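You operate a simulated robot arm through the tools that you are given. There is no shell and no other tool. Be economical: measure what you need, move in short steps, check, and stop when the job is done.

Carry out the task below with a simulated robot arm. There is one attempt and no reset: what you move stays moved.

## Task
Take the black cup from the top of the wash bench and leave it on top of the yellow pad on the top of the wash bench.

Only the result counts: the job must be done as asked and must still hold three seconds after the hand-in. Knocking over, shifting, dropping, spilling or breaking anything else fails it.

## Robot
A 6-joint arm with a two-finger parallel gripper, fixed in place. Base frame: the origin is at the foot of the arm, x ahead of it, y to its left, z up; the work surface is at about z = 850. Lengths are in mm, angles in rad, forces in N, time in s.
With the tool pointing down near the work surface it reaches from about 260 to 680 mm from the base axis. Its first joint turns from -1.152 to 1.152 rad. Payload 2.9 kg.
The tool frame sits at the grasp point between the pads (the TCP): z along the fingers, y along the line on which they close. The tips reach 30 mm beyond it. Largest opening 110 mm; finger width 20, thickness 10; the body of the gripper, 48 by 112 mm, starts 55 mm behind the TCP.
Orientation is told as [roll, pitch, yaw] about the base's x, y, z axes, in that order, counted from this pose: with the fingers straight down and closing along the base's y, the tool's x points along the base's -x, its y along +y and its z along -z.

## Interface
- The arm moves only by the tool servo_tool. Its argument "plan" is a list of rows, each an object of numbers (a shift or turn left out is 0, a gripper value left out holds the last): "dx", "dy", "dz": the shift along the tool's x, y, z in mm; "yaw": the turn about the tool's z in rad; "gripper": the opening, from 0 (shut) to 1 (fully open). In form: [{"dx": .., "dy": .., "dz": .., "yaw": .., "gripper": ..}, ...]. A call has 1 to 8 rows; each row shifts and turns the commanded pose from where the row before left it, along the tool's axes as they then stand. Rows are played at 5 a second. More than 50 mm and 0.15 rad between two rows, or a gripper value outside its range, and nothing of the call is played. Where a pose cannot be reached the arm comes as near as it can. A force on the tool above 40 N (or 10 N above the force at the start of the call, whichever is more), or a blocked arm, ends the call early, and 0.2 s more pass. Each finger travels about 108 mm/s and halts on what it meets, pressing with about 39 N; the grip force reading is that of the motor and also rises with nothing between the fingers. The clock runs only during rows and for 0.2 s after the last one: add rows that do not move to give the fingers time. The reply holds the time, the measured pose of the TCP, the force on the tool along the base axes, the opening and the grip force, in the units named above and with some noise, and new pictures: "show" is both (left out), scene, wrist or none.
- Cameras (640 x 400 px; columns grow to the right, rows downward): "scene" is fixed at [75, 427.9, 1375.4]; the picture's right is [-0.75, -0.66, 0.00], its down [-0.41, 0.48, -0.78] and it looks along [0.51, -0.58, -0.63] (base axes); focal length 333 px, centre (320, 200). "wrist" rides on the gripper at [-36, 0, -57] in the tool frame; the picture's right is [0.00, -1.00, 0.00], its down [0.97, 0.00, -0.24] and it looks along [0.24, 0.00, 0.97] (tool axes); focal length 218 px, centre (320, 200).
- measure_at(camera, pixels): there is no depth. For up to 12 entries [column, row, z] of the newest picture of that camera ("zoom" is the newest enlarged one), the place [x, y] in the base frame at which the ray of that pixel passes the height z, good to about 2 mm, but the place of the scene camera against the robot may be out by one fixed shift of up to 12 mm in any direction. The clock stands still meanwhile.
- zoom(camera, box): a new picture of the part [left, top, right, bottom] of that camera's present view, enlarged. The clock stands still meanwhile.
- close_job(): hands the job in; it is judged then, once.

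Keep the steps short. Do not move on a guess: measure, check each grasp and each placing, and mend mistakes. In all there are 60 turns and 120 pictures (those below and enlarged ones count). Leave the gripper open and the arm clear of the work at the hand-in unless told otherwise, and finish with a single line.

The tools are called as name(argument=value, ...) on one line, values as JSON. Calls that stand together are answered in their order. servo_tool: Moves the arm, as the interface text tells. Its arguments: {"type":"object","properties":{"plan":{"type":"array","items":{"type":"object","properties":{"dx":{"type":"number"},"dy":{"type":"number"},"dz":{"type":"number"},"yaw":{"type":"number"},"gripper":{"type":"number"}}}},"show":{"type":"string","enum":["both","scene","wrist","none"]}},"required":["plan"]} The other tools are called the same way: measure_at (camera, pixels) gives the place at which the rays of pixels pass given heights; zoom (camera, box) takes an enlarged picture of a part of a camera's view; close_job () hands the job in.

At the start:

```text
t: 0.0
ee_pos: [435.8, 42.0, 1105.3]
ee_rot: [0.001, 0.0, 0.001]
force: [0.6, -0.4, -1.0]
width: 110.0
grip_force: 0.0
```

scene: 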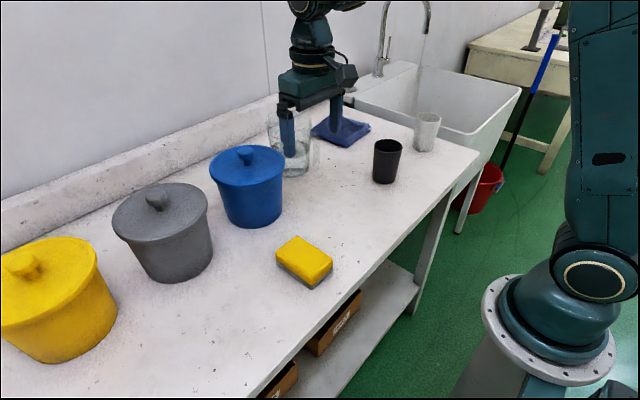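
wrist: 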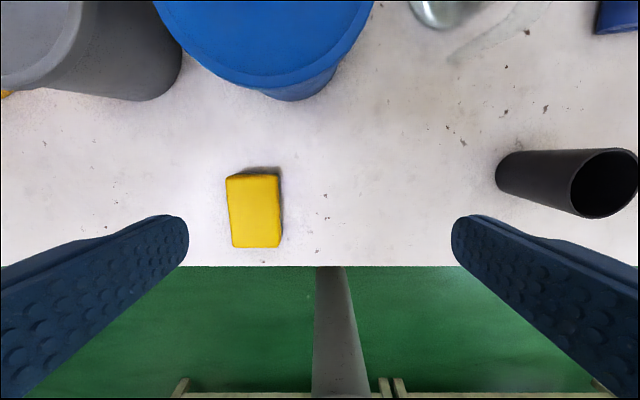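

I see the black cup at the right of the wrist picture (base about (510,170), rim about (605,183)) and the yellow sponge pad at (255,210). Next I enlarge both views to get their edges.

zoom(camera="wrist", box=[480, 120, 640, 240])

zoom(camera="scene", box=[250, 80, 480, 300])

measure_at(camera="wrist", pixels=[[228, 176, 880], [279, 174, 880], [281, 246, 880], [233, 247, 880], [281, 168, 850], [497, 166, 850], [605, 183, 930], [605, 183, 950], [320, 266, 850]])

measure_at(camera="scene", pixels=[[388, 145, 940], [384, 180, 850], [425, 150, 850], [305, 285, 850], [277, 259, 850], [331, 272, 850], [388, 145, 950]])

```text
3.33 times, centred on (560, 180) of wrist
```

zoom: 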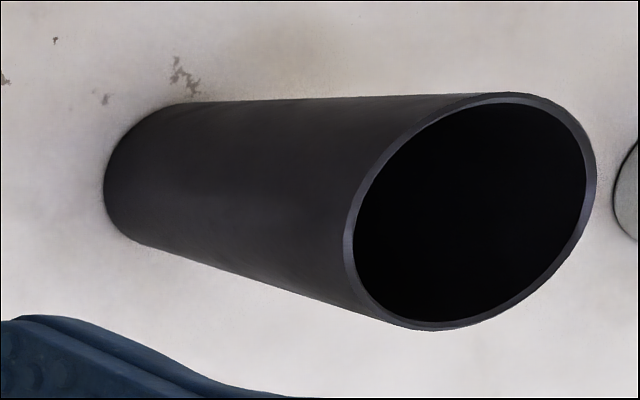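

```text
1.82 times, centred on (365, 190) of scene
```

zoom: 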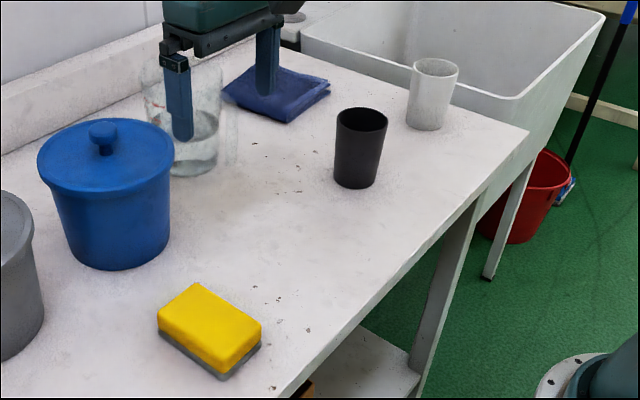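

```text
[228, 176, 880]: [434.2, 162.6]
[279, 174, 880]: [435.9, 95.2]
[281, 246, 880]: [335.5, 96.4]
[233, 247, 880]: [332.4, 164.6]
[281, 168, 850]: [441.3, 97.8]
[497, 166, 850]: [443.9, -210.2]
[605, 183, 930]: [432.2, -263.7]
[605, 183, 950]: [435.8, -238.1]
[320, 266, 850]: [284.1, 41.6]
```

```text
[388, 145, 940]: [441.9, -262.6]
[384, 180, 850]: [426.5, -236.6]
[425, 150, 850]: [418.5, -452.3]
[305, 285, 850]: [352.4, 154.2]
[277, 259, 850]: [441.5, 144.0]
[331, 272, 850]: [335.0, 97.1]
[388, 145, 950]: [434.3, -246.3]
```

The cup's axis is near (435, -245) and the pad is about x 333–437, y 96–164. I move sideways at the present height to look down on the cup.

servo_tool(plan=[{"dy": -45}, {"dy": -48}, {"dy": -48}, {"dy": -48}, {"dy": -48}, {"dy": -48}, {}])

```text
t: 1.6
ee_pos: [440.8, -240.4, 1108.2]
ee_rot: [0.0, -0.001, -0.002]
force: [0.2, 0.7, 0.4]
width: 109.9
grip_force: 0.1
```

scene: 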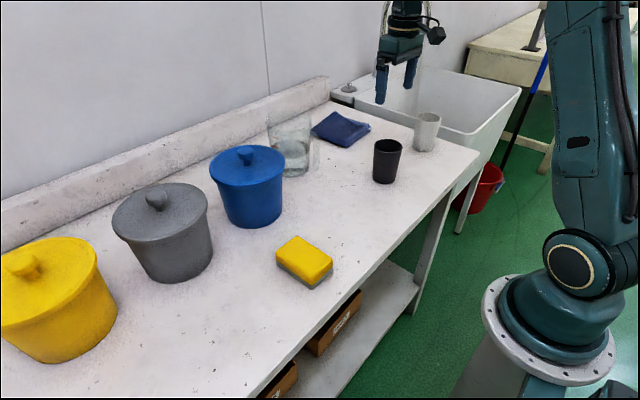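
wrist: 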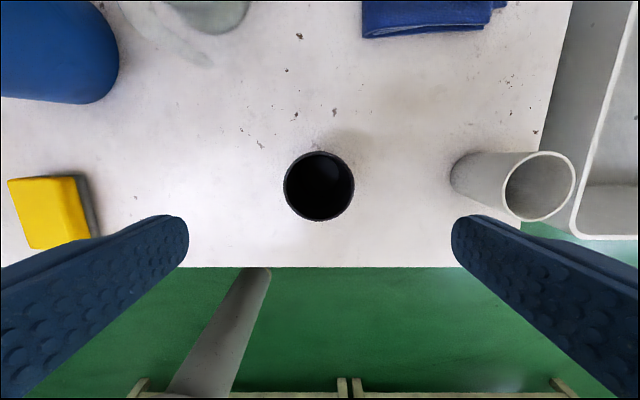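

The cup now is nearly straight below, rim spanning columns 283–354, rows 151–221. I measure its rim at several heights, so that I can match them with the first view.

measure_at(camera="wrist", pixels=[[283, 186, 945], [354, 186, 945], [318.5, 151, 945], [318.5, 221, 945], [318.5, 186, 930], [318.5, 186, 945], [318.5, 186, 960], [452, 185, 850], [540, 187, 950], [505, 185, 950], [575, 190, 950]])

zoom(camera="wrist", box=[270, 140, 370, 230])

```text
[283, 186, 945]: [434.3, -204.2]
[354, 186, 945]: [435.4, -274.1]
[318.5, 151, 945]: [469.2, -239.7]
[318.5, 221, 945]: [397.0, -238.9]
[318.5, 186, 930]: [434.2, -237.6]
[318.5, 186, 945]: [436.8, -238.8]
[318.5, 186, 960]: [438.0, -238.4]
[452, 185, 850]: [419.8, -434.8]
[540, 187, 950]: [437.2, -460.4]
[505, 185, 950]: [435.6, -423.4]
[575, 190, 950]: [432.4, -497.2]
```

```text
4.44 times, centred on (320, 185) of wrist
```

zoom: 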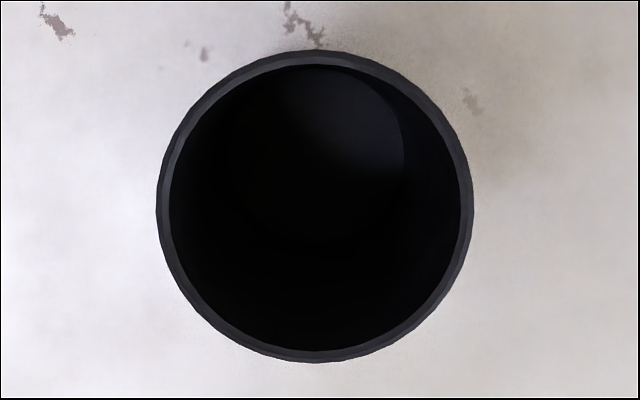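

Rim centre about (436, -239), height about z 950, diameter about 70 mm. I centre over it and go down partway, tips staying above the rim, to check the alignment.

servo_tool(plan=[{"dx": 4.5, "dy": 1.5, "dz": 40, "gripper": 1}, {"dz": 40}, {"dz": 20}, {}])

```text
t: 2.6
ee_pos: [430.4, -242.5, 1004.6]
ee_rot: [0.0, -0.001, 0.001]
force: [-0.1, -0.4, -0.1]
width: 109.9
grip_force: 0.1
```

scene: 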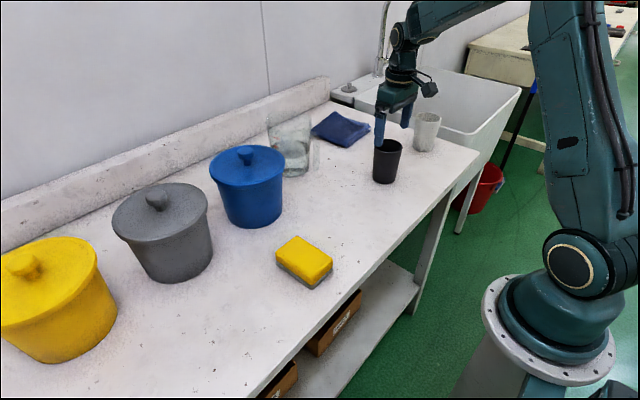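
wrist: 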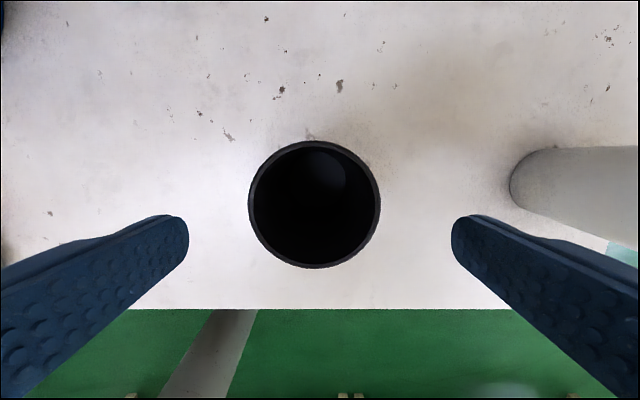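

The rim spans columns 248–381, rows 141–269. I measure its centre again from here.

measure_at(camera="wrist", pixels=[[248, 205, 950], [381, 205, 950], [314.5, 141, 950], [314.5, 269, 950], [314.5, 205, 950], [314.5, 205, 940], [314.5, 205, 960], [510, 185, 850]])

servo_tool(plan=[{}], show="none")

```text
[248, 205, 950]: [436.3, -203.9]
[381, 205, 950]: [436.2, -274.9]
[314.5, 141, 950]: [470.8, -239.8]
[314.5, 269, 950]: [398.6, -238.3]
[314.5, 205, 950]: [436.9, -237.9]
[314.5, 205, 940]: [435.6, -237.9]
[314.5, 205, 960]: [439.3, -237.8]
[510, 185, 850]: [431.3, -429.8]
```

```text
t: 3.0
ee_pos: [431.9, -243.5, 1007.0]
ee_rot: [0.001, 0.001, 0.001]
force: [0.0, 0.0, 0.5]
width: 110.0
grip_force: 0.1
```

The cup's centre lies about 4 mm ahead and 3 mm left of the tool. I correct that and go down with the fingers around the cup, to TCP z about 912.

servo_tool(plan=[{"dx": -4, "dy": 3}, {"dz": 25}, {"dz": 25}, {"dz": 22}, {"dz": 20}, {}])

```text
t: 4.4
ee_pos: [435.2, -239.5, 913.0]
ee_rot: [0.0, 0.001, -0.001]
force: [-0.2, 0.7, -0.3]
width: 110.1
grip_force: 0.0
```

scene: 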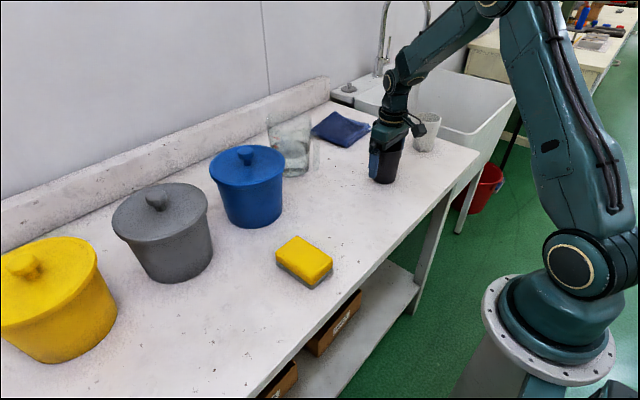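
wrist: 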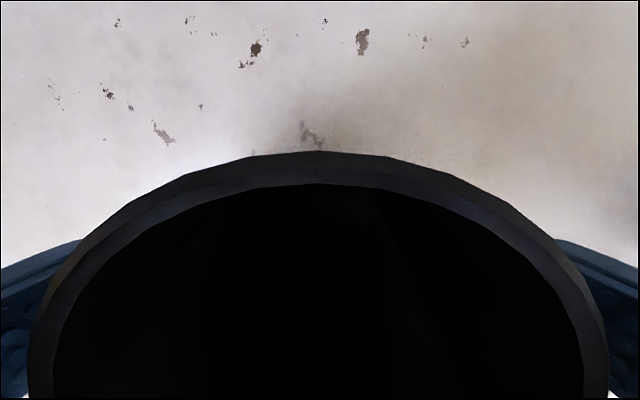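

The fingers stand on both sides of the cup, no force. I close in gentle steps.

servo_tool(plan=[{"gripper": 0.75}, {"gripper": 0.62}, {"gripper": 0.55}, {"gripper": 0.5}, {}, {}], show="wrist")

```text
t: 5.8
ee_pos: [434.9, -239.9, 912.7]
ee_rot: [0.001, 0.001, -0.001]
force: [-0.7, 0.0, 0.1]
width: 70.2
grip_force: 39.0
```

wrist: 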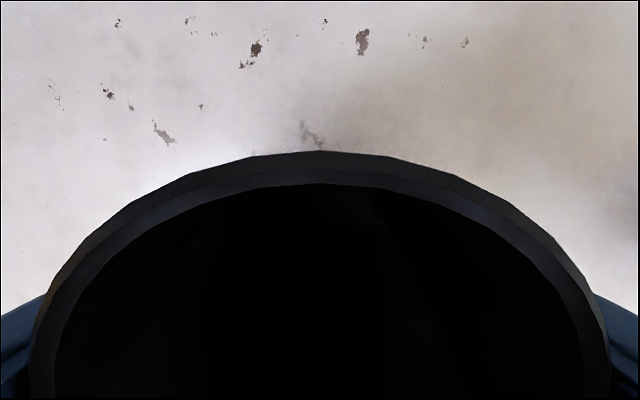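

It is gripped: 70.2 mm, 39 N, against a commanded 55. I set the gripper to shut for a firm hold and lift slowly.

servo_tool(plan=[{"gripper": 0.3, "dz": -5}, {"dz": -15}, {"dz": -30}, {"dz": -30}, {}])

```text
t: 7.0
ee_pos: [437.0, -241.5, 993.9]
ee_rot: [0.001, -0.002, 0.001]
force: [0.4, 0.2, 0.0]
width: 70.3
grip_force: 38.9
```

scene: 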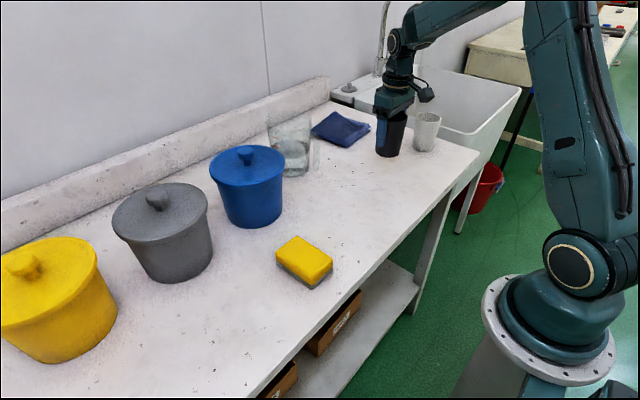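
wrist: 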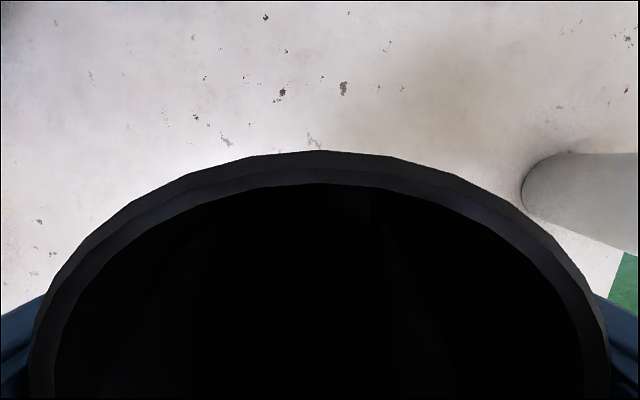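

The cup came up with the gripper (993.9, still 70.3 mm). Before going over I determine the pad's height and corners in an enlarged scene view.

zoom(camera="scene", box=[264, 220, 344, 300])

measure_at(camera="scene", pixels=[[248, 228, 850], [272, 222, 850], [225, 222, 850], [282, 180, 970]])

```text
5.00 times, centred on (304, 260) of scene
```

zoom: 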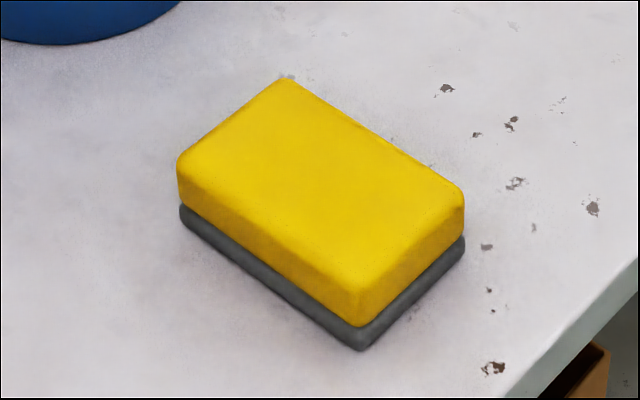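

```text
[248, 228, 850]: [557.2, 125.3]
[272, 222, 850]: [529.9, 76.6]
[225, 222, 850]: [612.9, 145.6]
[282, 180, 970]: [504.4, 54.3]
```

measure_at(camera="zoom", pixels=[[181, 222, 850], [361, 350, 850], [465, 255, 850], [180, 160, 880], [284, 78, 880], [463, 190, 880], [356, 293, 880], [180, 160, 885], [284, 78, 885], [463, 190, 885], [356, 293, 885], [463, 190, 875]])

```text
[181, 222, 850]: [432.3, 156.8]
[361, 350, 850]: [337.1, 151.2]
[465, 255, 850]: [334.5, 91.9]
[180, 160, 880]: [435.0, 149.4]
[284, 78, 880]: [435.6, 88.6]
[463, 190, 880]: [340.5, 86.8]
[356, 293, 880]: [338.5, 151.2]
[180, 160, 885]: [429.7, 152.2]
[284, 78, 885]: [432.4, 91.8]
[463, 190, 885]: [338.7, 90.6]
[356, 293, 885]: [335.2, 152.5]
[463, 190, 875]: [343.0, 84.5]
```

The pad's top is near z 885, with its centre about (386, 128) after the scene-camera offset (both views agree). I lift 30 mm more and carry the cup over, stopping short at x about 330 so the wrist camera can see the pad past the cup.

servo_tool(plan=[{"dz": -30}, {"dx": 15, "dy": 40}, {"dx": 15, "dy": 45}, {"dx": 15, "dy": 45}, {"dx": 15, "dy": 45}, {"dx": 15, "dy": 45}, {"dx": 15, "dy": 45}, {}], show="scene")

servo_tool(plan=[{"dx": 10, "dy": 40}, {"dx": 6, "dy": 40}, {"dy": 24}, {}, {}])

```text
t: 8.8
ee_pos: [346.1, 24.9, 1025.7]
ee_rot: [0.0, -0.001, 0.0]
force: [-0.9, 0.2, -1.7]
width: 70.4
grip_force: 39.4
```

scene: 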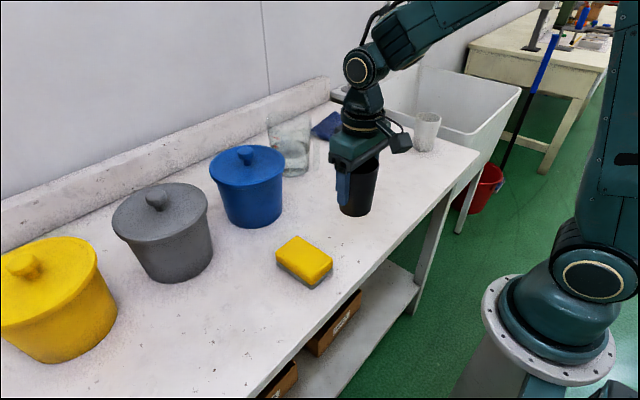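

```text
t: 10.0
ee_pos: [330.6, 129.1, 1022.6]
ee_rot: [0.001, -0.001, 0.001]
force: [0.7, -0.1, -0.4]
width: 70.5
grip_force: 38.6
```

scene: 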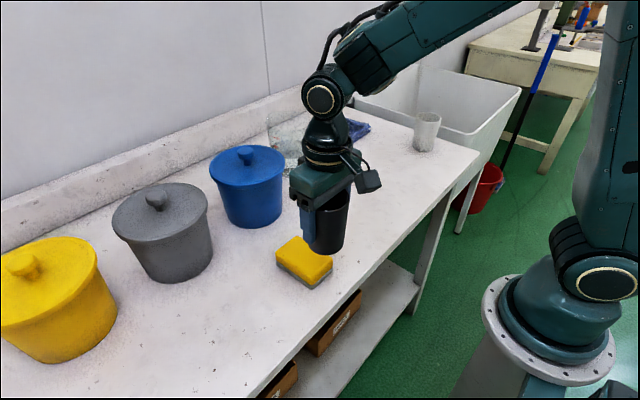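
wrist: 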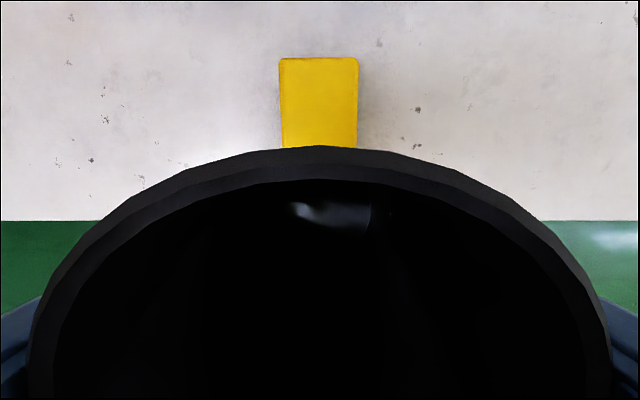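

The pad shows ahead of the cup: top edges at columns 279–359, back edge at row 58. I measure those at the pad's top height.

measure_at(camera="wrist", pixels=[[279, 62, 880], [359, 62, 880], [320, 58, 880], [320, 58, 885], [282, 140, 880], [357, 140, 880]])

```text
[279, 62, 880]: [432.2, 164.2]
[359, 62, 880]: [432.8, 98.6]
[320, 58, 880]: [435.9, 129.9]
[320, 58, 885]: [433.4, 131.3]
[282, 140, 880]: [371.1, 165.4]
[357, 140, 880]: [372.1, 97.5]
```

The pad's centre is (385, 131). I move 54 mm ahead, 2 mm left, then lower to TCP about 960 (cup's foot about 12 mm above the pad).

servo_tool(plan=[{"dx": -27, "dy": 1}, {"dx": -27, "dy": 1}, {}, {"dz": 25}, {"dz": 20}, {"dz": 18}, {}, {}])

zoom(camera="scene", box=[244, 180, 364, 300])

```text
t: 11.8
ee_pos: [383.7, 131.8, 960.8]
ee_rot: [0.001, 0.0, -0.002]
force: [-0.6, 0.0, 0.4]
width: 70.2
grip_force: 38.8
```

scene: 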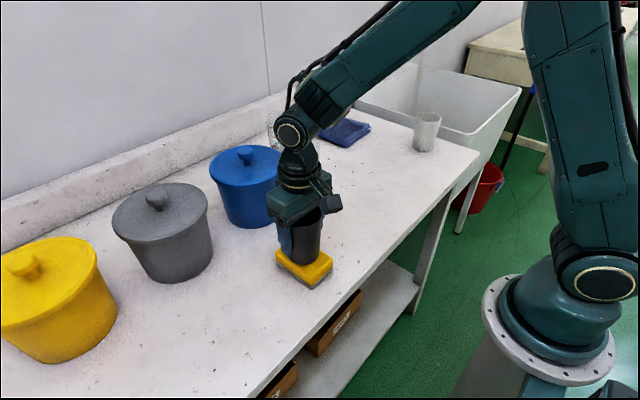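
wrist: 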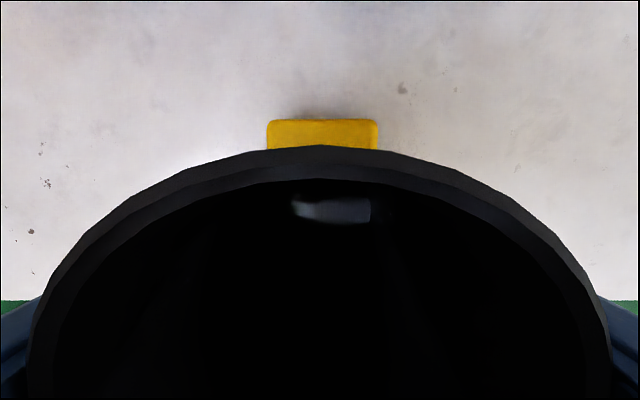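

```text
3.33 times, centred on (304, 240) of scene
```

zoom: 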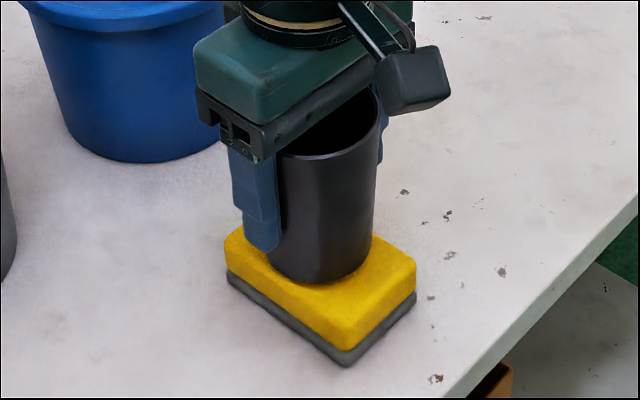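

The cup hangs over the middle of the pad. I lower by small steps and watch the force.

servo_tool(plan=[{"dz": 3}, {"dz": 3}, {"dz": 2}, {}], show="none")

servo_tool(plan=[{"dz": 1}, {"dz": 1}, {}], show="none")

zoom(camera="scene", box=[244, 180, 364, 300])

```text
t: 12.8
ee_pos: [384.4, 132.0, 953.0]
ee_rot: [0.0, -0.001, 0.0]
force: [-0.3, 0.2, 1.0]
width: 70.8
grip_force: 38.9
```

```text
t: 13.6
ee_pos: [385.5, 131.2, 952.4]
ee_rot: [0.002, -0.003, 0.001]
force: [-4.0, 0.4, 26.6]
width: 70.4
grip_force: 39.1
```

```text
3.33 times, centred on (304, 240) of scene
```

zoom: 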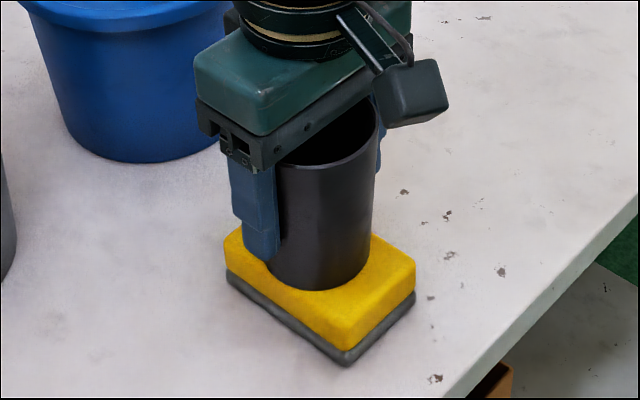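

Contact: 26.6 N upward at TCP z 952; the cup stands on the pad. I ease up 1 mm to take the pressure off, then open gently.

servo_tool(plan=[{"dz": -1}, {}], show="none")

```text
t: 14.2
ee_pos: [384.2, 131.9, 951.4]
ee_rot: [0.001, -0.004, 0.001]
force: [-2.3, 2.9, 29.4]
width: 70.5
grip_force: 39.1
```

Still 29 N; I ease up a little more.

servo_tool(plan=[{"dz": -0.7}, {}, {}], show="none")

```text
t: 15.0
ee_pos: [384.9, 130.8, 952.7]
ee_rot: [0.001, -0.003, 0.001]
force: [5.6, 2.2, 17.4]
width: 70.1
grip_force: 39.2
```

servo_tool(plan=[{"dz": -0.5}, {}, {}], show="none")

```text
t: 15.8
ee_pos: [382.9, 131.6, 953.1]
ee_rot: [-0.002, 0.003, 0.0]
force: [4.4, -0.2, 6.4]
width: 70.2
grip_force: 39.0
```

The force is down to about 6 N, so the cup is resting lightly. I open the fingers.

servo_tool(plan=[{"gripper": 0.68}, {"gripper": 0.75}, {"gripper": 0.9}, {"gripper": 1}, {}, {}])

zoom(camera="scene", box=[244, 180, 364, 300])

```text
t: 17.2
ee_pos: [384.7, 131.2, 953.0]
ee_rot: [-0.001, 0.0, 0.0]
force: [-0.1, 0.0, -0.1]
width: 109.7
grip_force: 0.2
```

scene: 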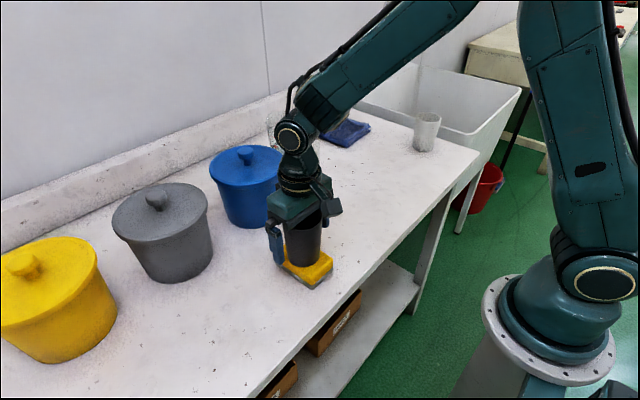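
wrist: 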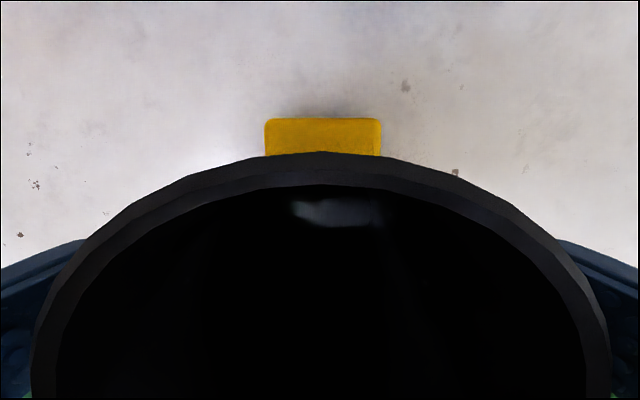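

```text
3.33 times, centred on (304, 240) of scene
```

zoom: 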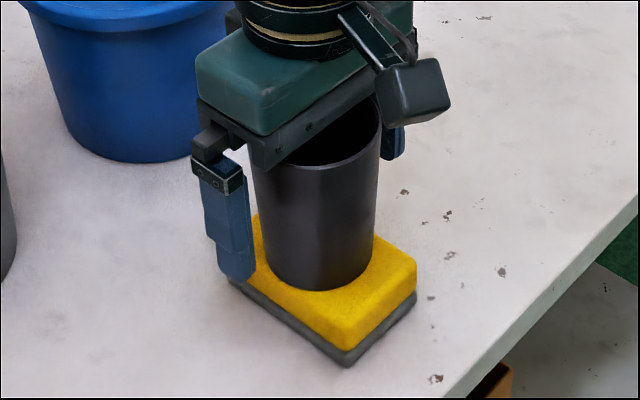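

The cup stands upright and free in the open fingers, which are clear on both sides. I rise straight up.

servo_tool(plan=[{"dz": -15}, {"dz": -30}, {"dz": -40}, {"dz": -40}, {"dz": -40}, {}, {}])

zoom(camera="scene", box=[244, 180, 364, 300])

```text
t: 18.8
ee_pos: [383.9, 131.0, 1118.2]
ee_rot: [0.0, 0.0, 0.0]
force: [0.1, 0.0, -0.8]
width: 109.9
grip_force: 0.0
```

scene: 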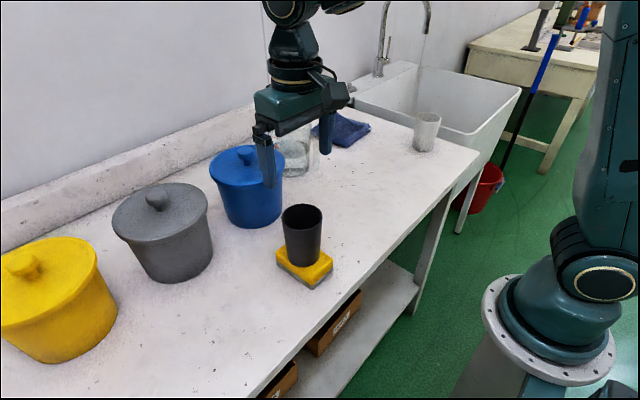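
wrist: 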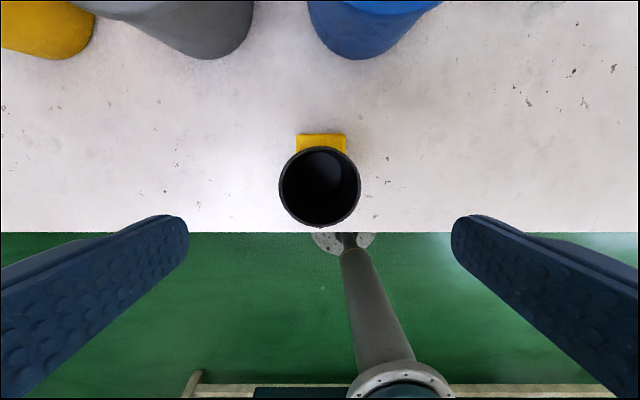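

```text
3.33 times, centred on (304, 240) of scene
```

zoom: 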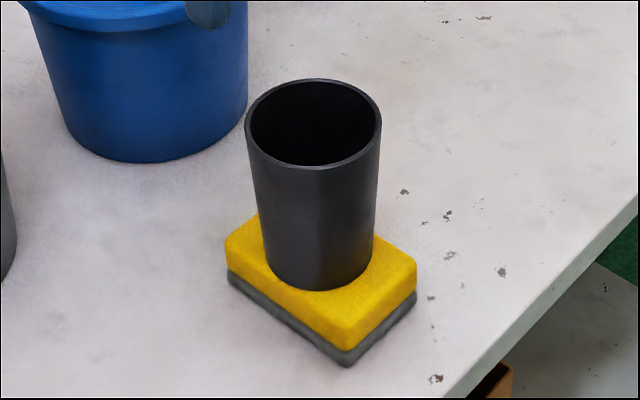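

The cup stands upright in the middle of the pad, the pad has not moved, and the arm is clear with the gripper open. I hand the job in.

close_job()

```text
The job is handed in.
```

The black cup is standing upright on the yellow pad, nothing else was seen to move, and the job is handed in with the gripper open and the arm clear.
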